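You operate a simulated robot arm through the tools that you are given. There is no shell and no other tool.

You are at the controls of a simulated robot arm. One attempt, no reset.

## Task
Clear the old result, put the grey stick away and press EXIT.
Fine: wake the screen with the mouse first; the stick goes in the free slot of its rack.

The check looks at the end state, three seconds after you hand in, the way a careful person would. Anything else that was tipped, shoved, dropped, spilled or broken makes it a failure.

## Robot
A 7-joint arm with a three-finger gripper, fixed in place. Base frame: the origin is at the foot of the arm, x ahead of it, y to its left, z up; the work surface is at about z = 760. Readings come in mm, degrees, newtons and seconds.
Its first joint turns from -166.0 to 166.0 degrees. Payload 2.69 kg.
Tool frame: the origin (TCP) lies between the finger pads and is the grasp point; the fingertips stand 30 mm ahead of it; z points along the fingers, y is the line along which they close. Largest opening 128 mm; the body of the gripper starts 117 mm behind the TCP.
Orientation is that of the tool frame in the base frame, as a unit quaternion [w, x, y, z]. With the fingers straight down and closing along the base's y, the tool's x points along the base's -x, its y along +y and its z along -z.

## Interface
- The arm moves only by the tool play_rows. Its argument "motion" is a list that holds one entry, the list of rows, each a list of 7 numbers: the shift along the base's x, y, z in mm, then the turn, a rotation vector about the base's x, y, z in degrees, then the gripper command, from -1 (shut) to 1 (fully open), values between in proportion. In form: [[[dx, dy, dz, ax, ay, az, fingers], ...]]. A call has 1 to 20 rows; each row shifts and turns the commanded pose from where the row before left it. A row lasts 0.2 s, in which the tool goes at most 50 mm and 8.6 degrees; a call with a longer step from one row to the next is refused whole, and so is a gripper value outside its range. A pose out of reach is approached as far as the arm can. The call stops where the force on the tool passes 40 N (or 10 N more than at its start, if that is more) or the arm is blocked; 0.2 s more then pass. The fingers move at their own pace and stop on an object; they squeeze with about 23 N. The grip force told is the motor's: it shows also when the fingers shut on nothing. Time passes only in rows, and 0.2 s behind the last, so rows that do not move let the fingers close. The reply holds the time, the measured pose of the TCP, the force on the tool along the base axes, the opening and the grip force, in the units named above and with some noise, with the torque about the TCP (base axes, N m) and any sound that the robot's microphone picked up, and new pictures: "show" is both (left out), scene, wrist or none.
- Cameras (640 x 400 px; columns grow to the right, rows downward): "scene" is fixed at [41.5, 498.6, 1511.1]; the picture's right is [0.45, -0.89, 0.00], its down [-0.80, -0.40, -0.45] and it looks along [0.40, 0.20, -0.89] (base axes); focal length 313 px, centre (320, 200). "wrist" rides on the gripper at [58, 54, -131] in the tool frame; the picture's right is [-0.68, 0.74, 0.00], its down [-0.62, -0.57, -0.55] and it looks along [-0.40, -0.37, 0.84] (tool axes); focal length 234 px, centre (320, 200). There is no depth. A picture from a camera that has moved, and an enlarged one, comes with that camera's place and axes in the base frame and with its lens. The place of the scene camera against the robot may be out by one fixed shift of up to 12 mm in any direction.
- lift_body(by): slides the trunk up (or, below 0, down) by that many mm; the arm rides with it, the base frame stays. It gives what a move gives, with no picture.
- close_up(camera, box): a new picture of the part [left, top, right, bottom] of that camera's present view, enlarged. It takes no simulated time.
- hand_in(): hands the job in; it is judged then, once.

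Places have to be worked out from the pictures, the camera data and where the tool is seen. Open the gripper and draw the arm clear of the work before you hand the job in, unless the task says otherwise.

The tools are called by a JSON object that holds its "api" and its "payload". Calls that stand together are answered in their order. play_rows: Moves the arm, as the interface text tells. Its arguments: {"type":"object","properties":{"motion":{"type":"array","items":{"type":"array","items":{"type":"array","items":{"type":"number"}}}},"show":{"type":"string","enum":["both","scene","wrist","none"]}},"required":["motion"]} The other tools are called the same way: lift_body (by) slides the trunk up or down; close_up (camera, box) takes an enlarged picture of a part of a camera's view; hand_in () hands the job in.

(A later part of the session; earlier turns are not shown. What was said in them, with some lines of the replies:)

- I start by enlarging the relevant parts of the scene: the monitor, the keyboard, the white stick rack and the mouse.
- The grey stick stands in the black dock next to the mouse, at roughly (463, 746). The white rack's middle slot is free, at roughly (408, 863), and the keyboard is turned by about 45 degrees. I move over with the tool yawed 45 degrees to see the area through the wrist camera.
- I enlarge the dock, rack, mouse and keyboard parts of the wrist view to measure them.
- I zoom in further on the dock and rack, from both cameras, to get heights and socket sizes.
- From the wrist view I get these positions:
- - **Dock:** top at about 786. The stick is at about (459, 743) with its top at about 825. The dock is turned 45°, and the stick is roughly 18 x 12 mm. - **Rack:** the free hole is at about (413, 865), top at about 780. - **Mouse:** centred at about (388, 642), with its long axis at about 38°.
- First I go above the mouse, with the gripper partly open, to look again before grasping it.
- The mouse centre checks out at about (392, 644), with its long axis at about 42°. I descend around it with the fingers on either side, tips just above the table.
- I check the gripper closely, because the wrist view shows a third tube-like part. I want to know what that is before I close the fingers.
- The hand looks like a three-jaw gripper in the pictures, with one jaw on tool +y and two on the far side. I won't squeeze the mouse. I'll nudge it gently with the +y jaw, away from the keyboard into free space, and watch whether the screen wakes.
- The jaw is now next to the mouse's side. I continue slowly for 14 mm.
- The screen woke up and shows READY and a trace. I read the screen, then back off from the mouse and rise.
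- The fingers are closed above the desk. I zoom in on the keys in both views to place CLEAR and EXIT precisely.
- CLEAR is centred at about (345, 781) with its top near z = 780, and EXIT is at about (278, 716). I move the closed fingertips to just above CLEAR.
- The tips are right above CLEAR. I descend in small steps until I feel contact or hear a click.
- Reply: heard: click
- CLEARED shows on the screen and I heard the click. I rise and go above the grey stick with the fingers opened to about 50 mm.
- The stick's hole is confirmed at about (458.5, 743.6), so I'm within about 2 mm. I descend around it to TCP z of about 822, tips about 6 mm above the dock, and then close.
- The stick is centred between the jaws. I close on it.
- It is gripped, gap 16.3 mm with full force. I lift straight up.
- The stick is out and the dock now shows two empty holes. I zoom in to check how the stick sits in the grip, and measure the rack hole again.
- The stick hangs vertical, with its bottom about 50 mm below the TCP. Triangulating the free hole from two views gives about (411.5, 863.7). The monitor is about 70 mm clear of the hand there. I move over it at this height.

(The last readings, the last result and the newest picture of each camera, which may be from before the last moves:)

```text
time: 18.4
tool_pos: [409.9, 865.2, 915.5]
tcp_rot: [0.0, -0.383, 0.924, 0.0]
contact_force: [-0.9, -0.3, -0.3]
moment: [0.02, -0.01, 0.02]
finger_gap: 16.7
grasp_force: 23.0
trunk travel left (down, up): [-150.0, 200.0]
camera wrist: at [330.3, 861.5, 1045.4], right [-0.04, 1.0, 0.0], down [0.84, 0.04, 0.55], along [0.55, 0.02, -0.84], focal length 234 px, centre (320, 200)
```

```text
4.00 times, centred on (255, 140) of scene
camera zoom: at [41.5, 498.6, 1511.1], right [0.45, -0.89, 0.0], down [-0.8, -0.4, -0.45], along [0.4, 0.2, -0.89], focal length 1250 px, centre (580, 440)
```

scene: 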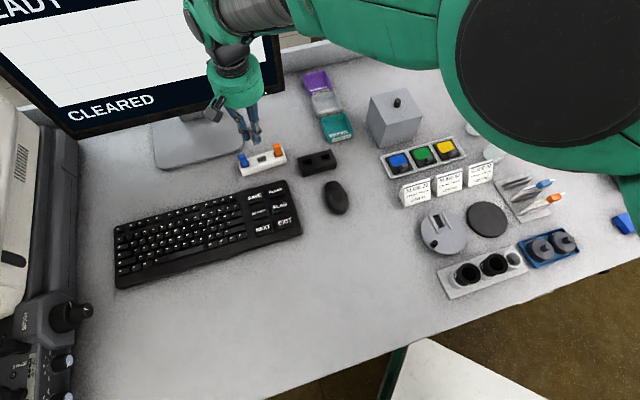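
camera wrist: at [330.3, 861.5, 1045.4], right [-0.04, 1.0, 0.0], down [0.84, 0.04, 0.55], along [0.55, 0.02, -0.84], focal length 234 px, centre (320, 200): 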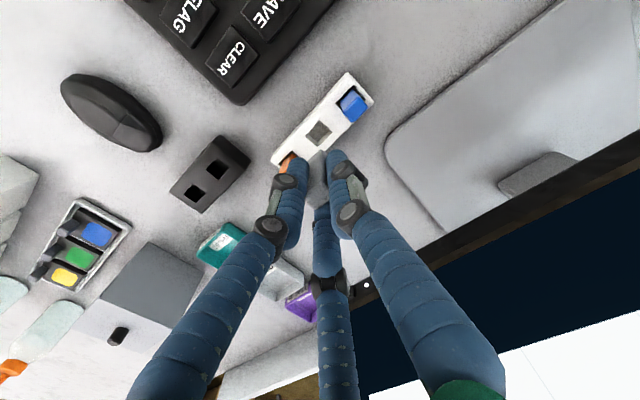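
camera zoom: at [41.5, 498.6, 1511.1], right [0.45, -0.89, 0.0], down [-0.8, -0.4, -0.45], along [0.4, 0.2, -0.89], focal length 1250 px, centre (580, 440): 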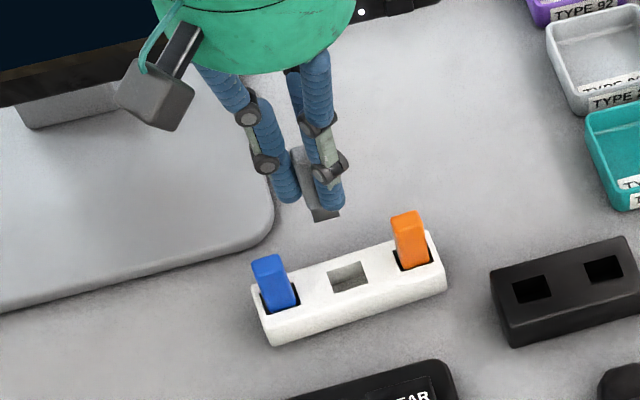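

The hole reads (411.7, 863.5) and the stick is at about (410.7, 864). I apply a small correction and lower the stick bottom to just above the rack.

{"api": "play_rows", "payload": {"motion": [[[1, -0.7, -20, 0, 0, 0, -1], [0, 0, -20, 0, 0, 0, -1], [0, 0, -15, 0, 0, 0, -1], [0, 0, -10, 0, 0, 0, -1], [0, 0, 0, 0, 0, 0, -1]]]}}

{"api": "close_up", "payload": {"camera": "wrist", "box": [260, 80, 390, 210]}}

{"api": "close_up", "payload": {"camera": "scene", "box": [220, 110, 310, 190]}}

```text
time: 19.6
tool_pos: [412.2, 863.3, 850.3]
tcp_rot: [-0.001, -0.383, 0.924, 0.0]
contact_force: [0.7, 0.4, -0.1]
moment: [0.0, 0.01, 0.01]
finger_gap: 16.2
grasp_force: 23.3
trunk travel left (down, up): [-150.0, 200.0]
camera wrist: at [332.4, 861.0, 980.6], right [-0.04, 1.0, 0.0], down [0.84, 0.04, 0.55], along [0.55, 0.02, -0.84], focal length 234 px, centre (320, 200)
```

scene: 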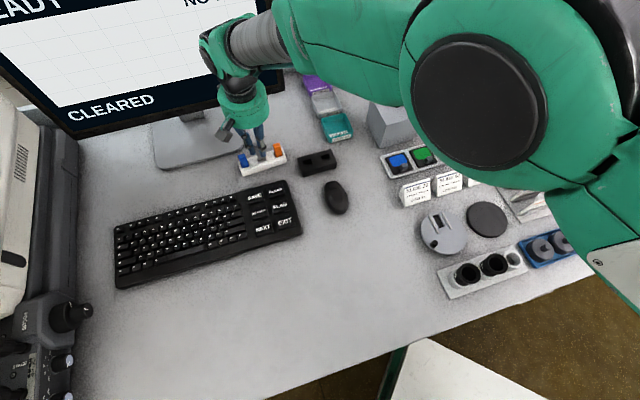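
wrist: 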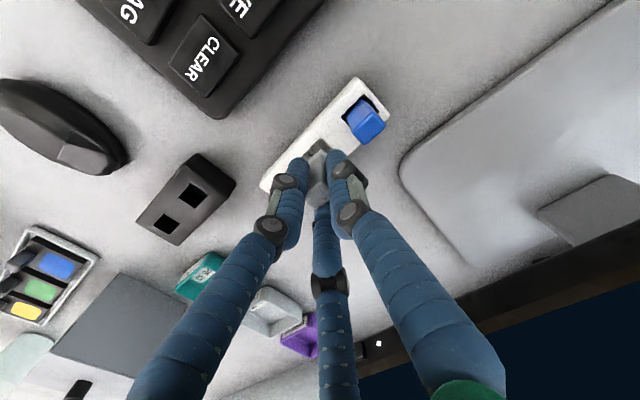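

```text
3.08 times, centred on (325, 145) of wrist
camera zoom: at [332.4, 861.0, 980.6], right [-0.04, 1.0, 0.0], down [0.84, 0.04, 0.55], along [0.55, 0.02, -0.84], focal length 720 px, centre (305, 369)
```

zoom: 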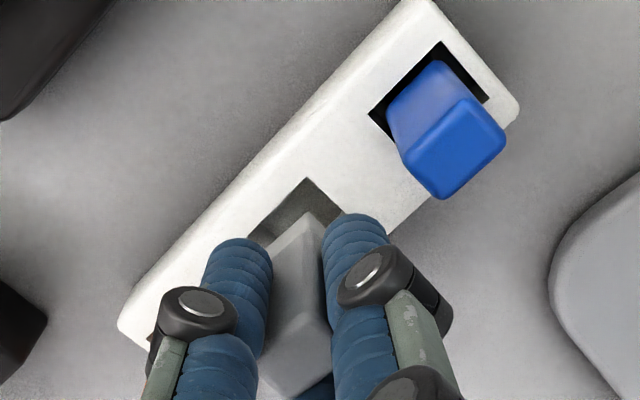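

```text
5.00 times, centred on (265, 150) of scene
camera zoom: at [41.5, 498.6, 1511.1], right [0.45, -0.89, 0.0], down [-0.8, -0.4, -0.45], along [0.4, 0.2, -0.89], focal length 1563 px, centre (595, 450)
```

zoom: 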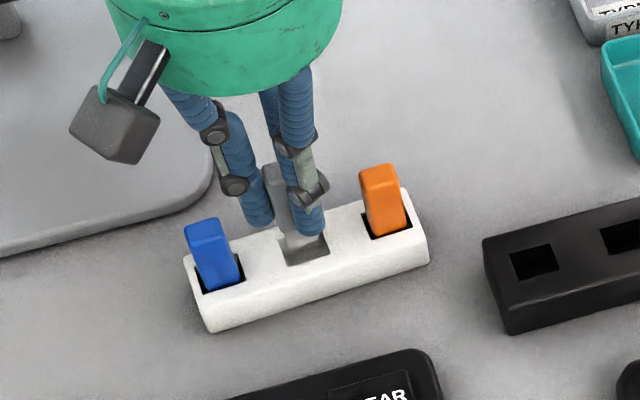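

The stick's end sits above the hole with a few mm of clearance on all sides. I make a tiny correction and lower it slowly into the slot, watching the force.

{"api": "play_rows", "payload": {"motion": [[[0.6, -0.8, -4, 0, 0, 0, -1], [0, 0, -4, 0, 0, 0, -1], [0, 0, -4, 0, 0, 0, -1], [0, 0, -4, 0, 0, 0, -1], [0, 0, -3, 0, 0, 0, -1], [0, 0, -3, 0, 0, 0, -1], [0, 0, 0, 0, 0, 0, -1]]]}}

{"api": "close_up", "payload": {"camera": "wrist", "box": [260, 80, 390, 210]}}

{"api": "close_up", "payload": {"camera": "scene", "box": [220, 110, 310, 190]}}

```text
time: 21.2
tool_pos: [413.0, 862.8, 827.2]
tcp_rot: [0.0, -0.382, 0.924, 0.0]
contact_force: [0.0, -0.4, 0.5]
moment: [0.01, 0.01, 0.02]
finger_gap: 16.2
grasp_force: 22.9
trunk travel left (down, up): [-150.0, 200.0]
camera wrist: at [332.7, 859.7, 957.6], right [-0.04, 1.0, 0.0], down [0.84, 0.04, 0.55], along [0.55, 0.02, -0.84], focal length 234 px, centre (320, 200)
```

scene: 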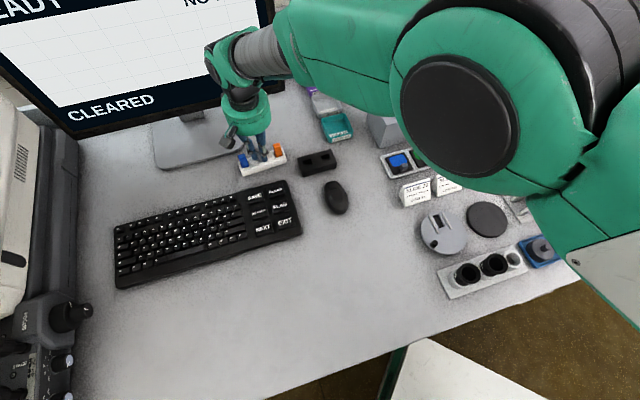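
wrist: 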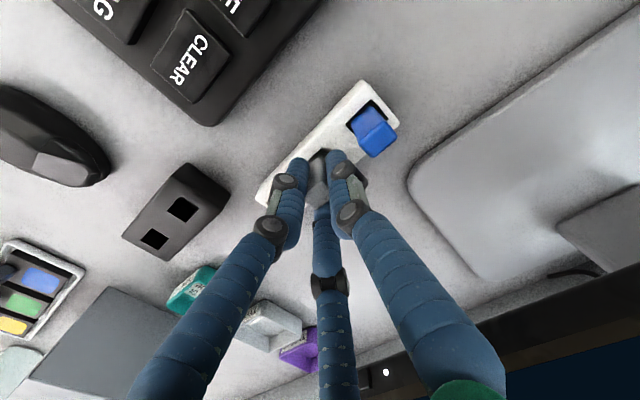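

```text
3.08 times, centred on (325, 145) of wrist
camera zoom: at [332.7, 859.7, 957.6], right [-0.04, 1.0, 0.0], down [0.84, 0.04, 0.55], along [0.55, 0.02, -0.84], focal length 720 px, centre (305, 369)
```

zoom: 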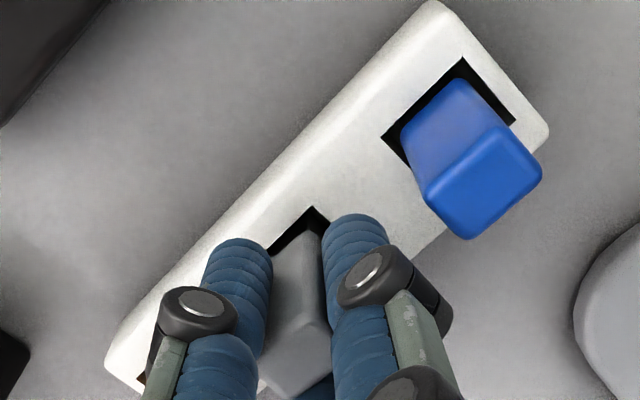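

```text
5.00 times, centred on (265, 150) of scene
camera zoom: at [41.5, 498.6, 1511.1], right [0.45, -0.89, 0.0], down [-0.8, -0.4, -0.45], along [0.4, 0.2, -0.89], focal length 1563 px, centre (595, 450)
```

zoom: 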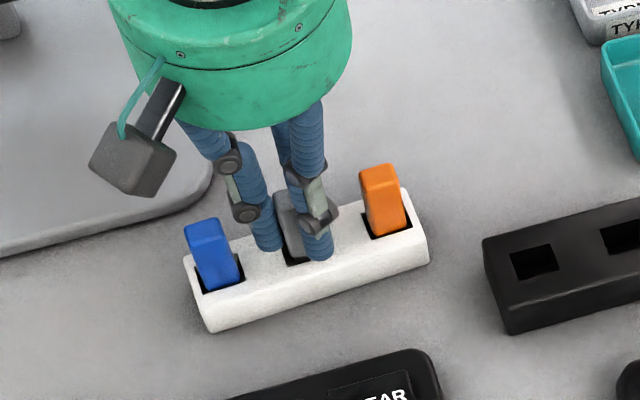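

The stick has entered the slot without force. I go down the last bit in 2 mm steps to reach the slot floor.

{"api": "play_rows", "payload": {"motion": [[[0, 0, -2, 0, 0, 0, -1], [0, 0, -2, 0, 0, 0, -1], [0, 0, 0, 0, 0, 0, -1]]], "show": "none"}}

```text
time: 22.0
tool_pos: [411.9, 861.9, 824.3]
tcp_rot: [-0.001, -0.383, 0.924, -0.001]
contact_force: [-0.2, -0.3, -0.1]
moment: [0.01, -0.01, 0.03]
finger_gap: 16.2
grasp_force: 23.1
trunk travel left (down, up): [-150.0, 200.0]
```

{"api": "play_rows", "payload": {"motion": [[[0, 0, -2, 0, 0, 0, -1], [0, 0, 0, 0, 0, 0, -1]]], "show": "none"}}

```text
time: 22.6
tool_pos: [411.9, 862.1, 821.6]
tcp_rot: [0.001, -0.383, 0.924, 0.0]
contact_force: [-0.4, 1.3, 3.0]
moment: [-0.05, 0.05, -0.02]
finger_gap: 16.5
grasp_force: 23.1
trunk travel left (down, up): [-150.0, 200.0]
```

Force starts to build to 3 N, so the bottom is touching the floor. One more millimetre confirms it, and I look.

{"api": "play_rows", "payload": {"motion": [[[0, 0, -1, 0, 0, 0, -1], [0, 0, 0, 0, 0, 0, -1]]], "show": "wrist"}}

{"api": "close_up", "payload": {"camera": "wrist", "box": [260, 80, 390, 210]}}

{"api": "close_up", "payload": {"camera": "scene", "box": [220, 110, 310, 190]}}

```text
time: 23.2
tool_pos: [412.3, 863.3, 821.5]
tcp_rot: [0.001, -0.383, 0.924, 0.001]
contact_force: [0.0, -2.5, 7.5]
moment: [-0.06, 0.03, -0.02]
finger_gap: 16.1
grasp_force: 22.8
trunk travel left (down, up): [-150.0, 200.0]
camera wrist: at [332.5, 859.8, 951.8], right [-0.04, 1.0, 0.0], down [0.84, 0.03, 0.55], along [0.55, 0.02, -0.84], focal length 234 px, centre (320, 200)
```

wrist: 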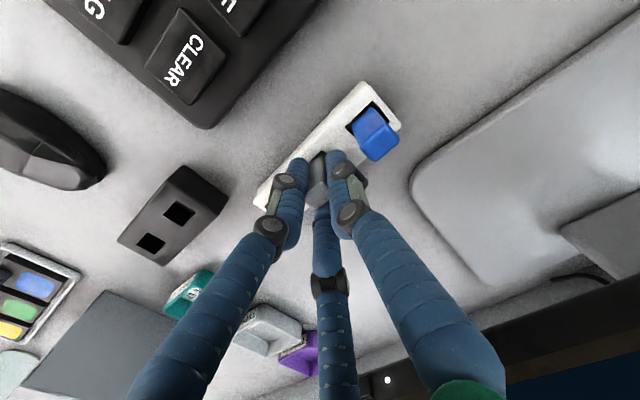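

```text
3.08 times, centred on (325, 145) of wrist
camera zoom: at [332.5, 859.8, 951.8], right [-0.04, 1.0, 0.0], down [0.84, 0.03, 0.55], along [0.55, 0.02, -0.84], focal length 720 px, centre (305, 369)
```

zoom: 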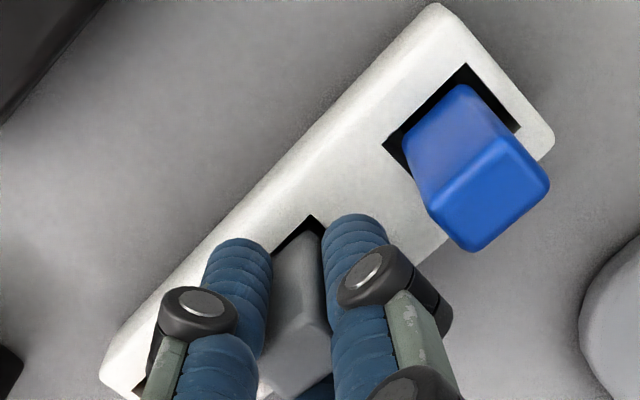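

```text
5.00 times, centred on (265, 150) of scene
camera zoom: at [41.5, 498.6, 1511.1], right [0.45, -0.89, 0.0], down [-0.8, -0.4, -0.45], along [0.4, 0.2, -0.89], focal length 1563 px, centre (595, 450)
```

zoom: 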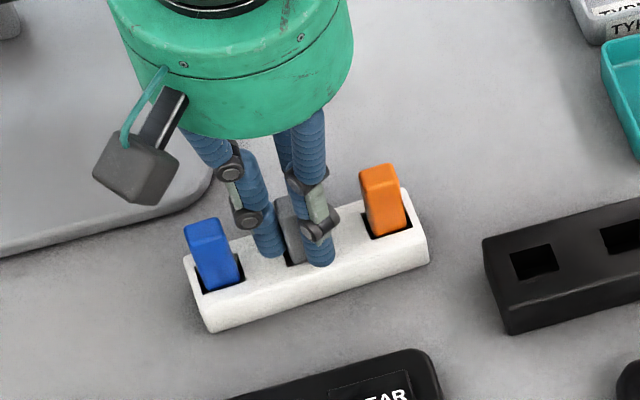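

The stick is on the slot floor at 7.5 N. I ease off by 1 mm, open only to about 32 mm to stay clear of the neighbouring sticks, and rise straight up.

{"api": "play_rows", "payload": {"motion": [[[0, 0, 1, 0, 0, 0, -1], [0, 0, 0, 0, 0, 0, -0.65], [0, 0, 0, 0, 0, 0, -0.5], [0, 0, 0, 0, 0, 0, -0.5], [0, 0, 8, 0, 0, 0, -0.5], [0, 0, 15, 0, 0, 0, -0.5], [0, 0, 25, 0, 0, 0, -0.5], [0, 0, 35, 0, 0, 0, -0.5], [0, 0, 0, 0, 0, 0, -0.5]]]}}

{"api": "close_up", "payload": {"camera": "wrist", "box": [250, 60, 410, 210]}}

{"api": "close_up", "payload": {"camera": "scene", "box": [220, 110, 310, 190]}}

```text
time: 25.2
tool_pos: [411.8, 861.6, 905.6]
tcp_rot: [0.0, -0.382, 0.924, 0.0]
contact_force: [-0.4, -0.4, 0.3]
moment: [0.03, 0.01, 0.02]
finger_gap: 31.8
grasp_force: 0.1
trunk travel left (down, up): [-150.0, 200.0]
camera wrist: at [332.6, 858.5, 1034.9], right [-0.04, 1.0, 0.0], down [0.84, 0.03, 0.55], along [0.55, 0.02, -0.84], focal length 234 px, centre (320, 200)
```

scene: 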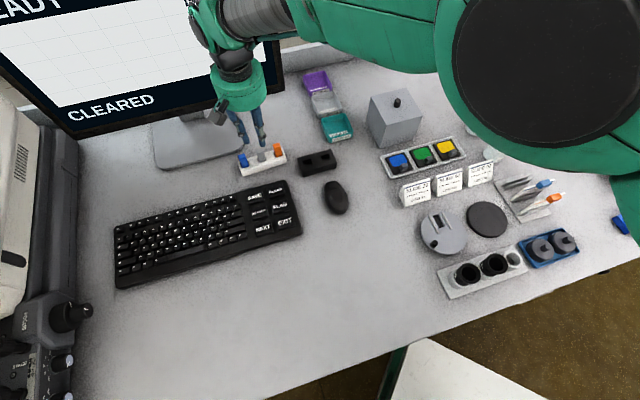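
wrist: 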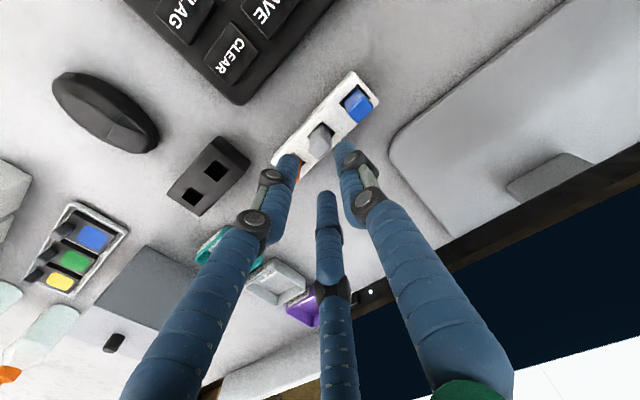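

```text
2.67 times, centred on (330, 135) of wrist
camera zoom: at [332.6, 858.5, 1034.9], right [-0.04, 1.0, 0.0], down [0.84, 0.03, 0.55], along [0.55, 0.02, -0.84], focal length 624 px, centre (293, 373)
```

zoom: 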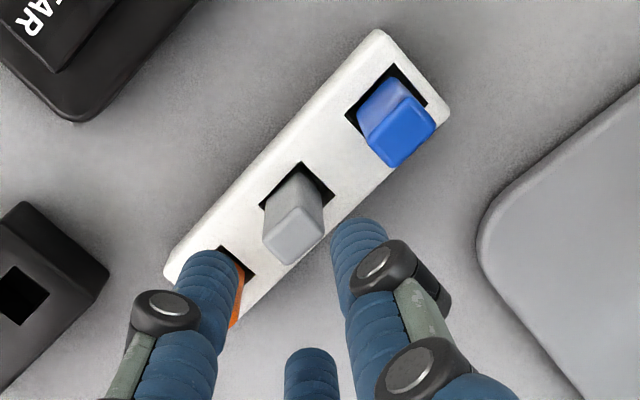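

```text
5.00 times, centred on (265, 150) of scene
camera zoom: at [41.5, 498.6, 1511.1], right [0.45, -0.89, 0.0], down [-0.8, -0.4, -0.45], along [0.4, 0.2, -0.89], focal length 1563 px, centre (595, 450)
```

zoom: 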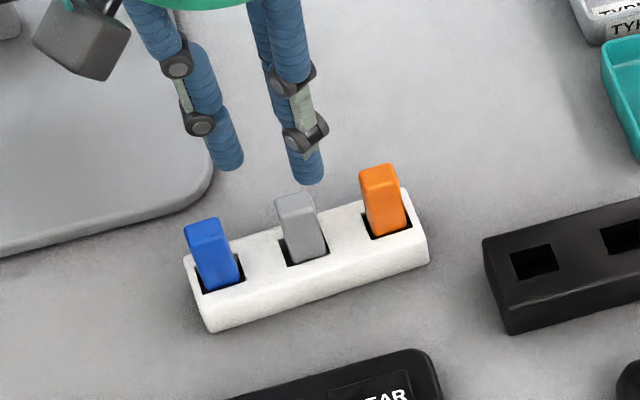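

The grey stick stands in the free slot like its neighbours. Next I go to EXIT at about (278, 716) with the fingers shut, and stop above it.

{"api": "play_rows", "payload": {"motion": [[[-22.3, -24.4, 0, 0, 0, 0, -1], [-22.3, -24.4, 0, 0, 0, 0, -1], [-22.3, -24.4, 0, 0, 0, 0, -1], [-22.3, -24.4, 0, 0, 0, 0, -1], [-22.3, -24.4, 0, 0, 0, 0, -1], [-22.3, -24.4, 0, 0, 0, 0, -1], [0, 0, -30, 0, 0, 0, -1], [0, 0, -25, 0, 0, 0, -1], [0, 0, -18, 0, 0, 0, -1], [0, 0, 0, 0, 0, 0, -1]]]}}

{"api": "close_up", "payload": {"camera": "wrist", "box": [250, 60, 410, 210]}}

```text
time: 27.4
tool_pos: [279.0, 715.8, 830.6]
tcp_rot: [0.0, -0.383, 0.924, 0.0]
contact_force: [0.2, 0.0, 0.3]
moment: [0.01, 0.03, 0.0]
finger_gap: 2.1
grasp_force: 23.2
trunk travel left (down, up): [-150.0, 200.0]
camera wrist: at [199.7, 714.0, 961.1], right [-0.04, 1.0, 0.0], down [0.84, 0.04, 0.55], along [0.55, 0.02, -0.84], focal length 234 px, centre (320, 200)
```

scene: 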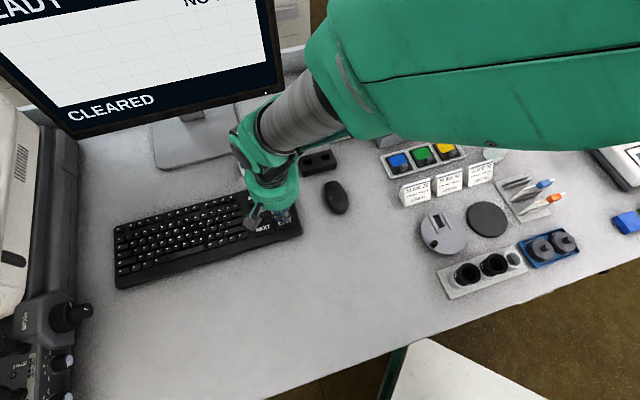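
wrist: 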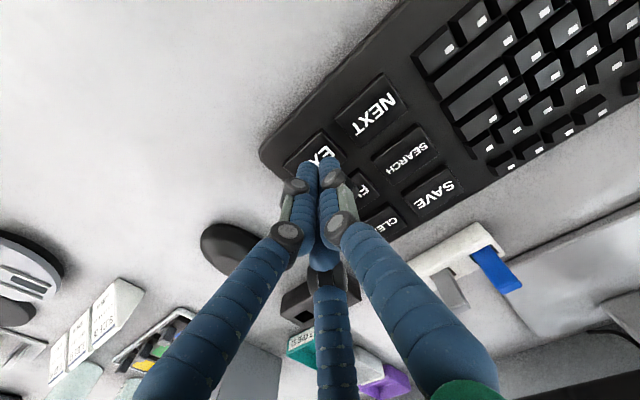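

```text
2.67 times, centred on (330, 135) of wrist
camera zoom: at [199.7, 714.0, 961.1], right [-0.04, 1.0, 0.0], down [0.84, 0.04, 0.55], along [0.55, 0.02, -0.84], focal length 624 px, centre (293, 373)
```

zoom: 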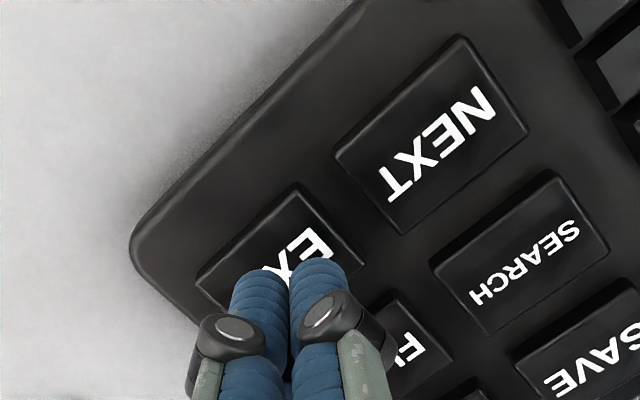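

The tips are centred on EXIT. I press down the same way as CLEAR.

{"api": "play_rows", "payload": {"motion": [[[0, -0.5, -5, 0, 0, 0, -1], [0, 0, -5, 0, 0, 0, -1], [0, 0, -4, 0, 0, 0, -1], [0, 0, -3, 0, 0, 0, -1], [0, 0, -2, 0, 0, 0, -1]]]}}

```text
time: 28.6
tool_pos: [278.0, 716.9, 812.2]
tcp_rot: [0.0, -0.383, 0.924, -0.001]
contact_force: [0.5, 0.8, 2.0]
moment: [0.02, 0.01, 0.0]
finger_gap: 6.0
grasp_force: 23.0
trunk travel left (down, up): [-150.0, 200.0]
heard: click
camera wrist: at [198.8, 713.4, 943.4], right [-0.04, 1.0, 0.0], down [0.84, 0.03, 0.55], along [0.55, 0.02, -0.84], focal length 234 px, centre (320, 200)
```

scene: 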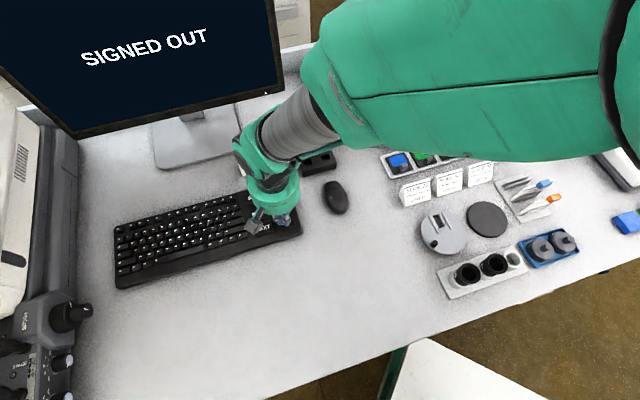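
wrist: 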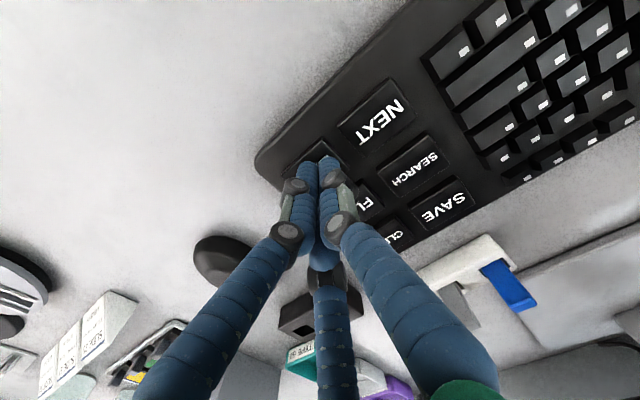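

The screen says SIGNED OUT. I rise straight up, open the gripper and draw the arm clear.

{"api": "play_rows", "payload": {"motion": [[[0, 0, 10, 0, 0, 0, -1], [0, 0, 30, 0, 0, 0, -1], [0, 0, 40, 0, 0, 0, -1], [0, 0, 45, 0, 0, 0, -1], [0, 0, 45, 0, 0, 0, 0], [10, -30, 30, 0, 0, 0, 1], [15, -40, 0, 0, 0, 0, 1], [15, -40, 0, 0, 0, 0, 1], [15, -40, 0, 0, 0, 0, 1], [15, -40, 0, 0, 0, 0, 1], [15, -40, 0, 0, 0, 0, 1], [0, 0, 0, 0, 0, 0, 1]]]}}

{"api": "close_up", "payload": {"camera": "scene", "box": [100, 60, 420, 300]}}

```text
time: 31.2
tool_pos: [361.4, 486.0, 1013.7]
tcp_rot: [0.001, -0.383, 0.924, 0.001]
contact_force: [0.2, 0.3, -0.1]
moment: [0.04, 0.04, 0.04]
finger_gap: 128.3
grasp_force: 0.0
trunk travel left (down, up): [-150.0, 200.0]
camera wrist: at [281.8, 482.5, 1143.7], right [-0.04, 1.0, 0.0], down [0.84, 0.03, 0.55], along [0.55, 0.02, -0.84], focal length 234 px, centre (320, 200)
```

scene: 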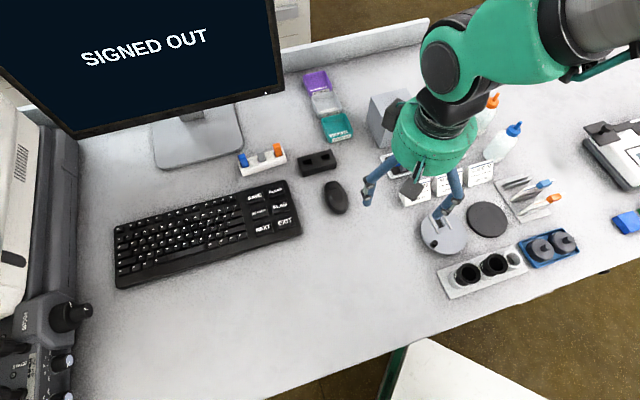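
wrist: 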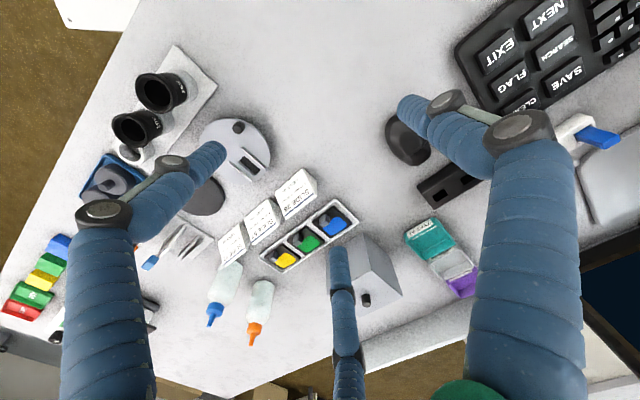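

```text
1.67 times, centred on (260, 180) of scene
camera zoom: at [41.5, 498.6, 1511.1], right [0.45, -0.89, 0.0], down [-0.8, -0.4, -0.45], along [0.4, 0.2, -0.89], focal length 521 px, centre (420, 233)
```

zoom: 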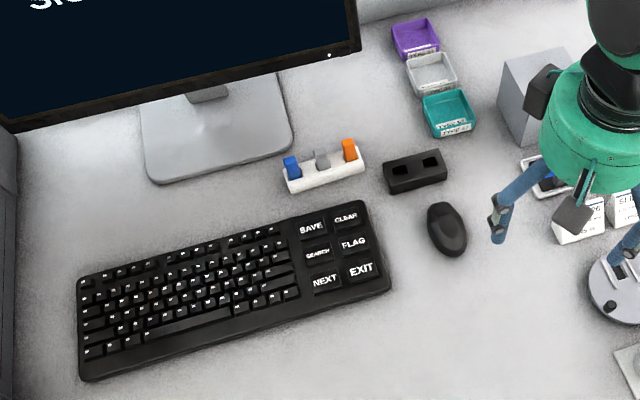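

Everything is in place: the result is cleared, the stick is in the rack, the screen shows SIGNED OUT, and nothing else is disturbed. The gripper is open and the arm is clear, so I hand in.

{"api": "hand_in", "payload": {}}

```text
The job is handed in.
```

The job is handed in, and each step showed up on the screen or in the last pictures:

- **Screen:** I nudged the mouse sideways to wake it. The mouse now sits about 1 cm from where it started, away from the keyboard.
- **Old result:** I pressed CLEAR once, heard the click, and the screen changed to CLEARED.
- **Grey stick:** I lifted it out of the black dock and set it in the free middle slot of the white rack. It stands upright between the blue and orange sticks.
- **EXIT:** I pressed it once, heard the click, and the screen shows SIGNED OUT.

Nothing else looked moved or tipped in the final pictures. The gripper is open and the arm is drawn clear of the work.
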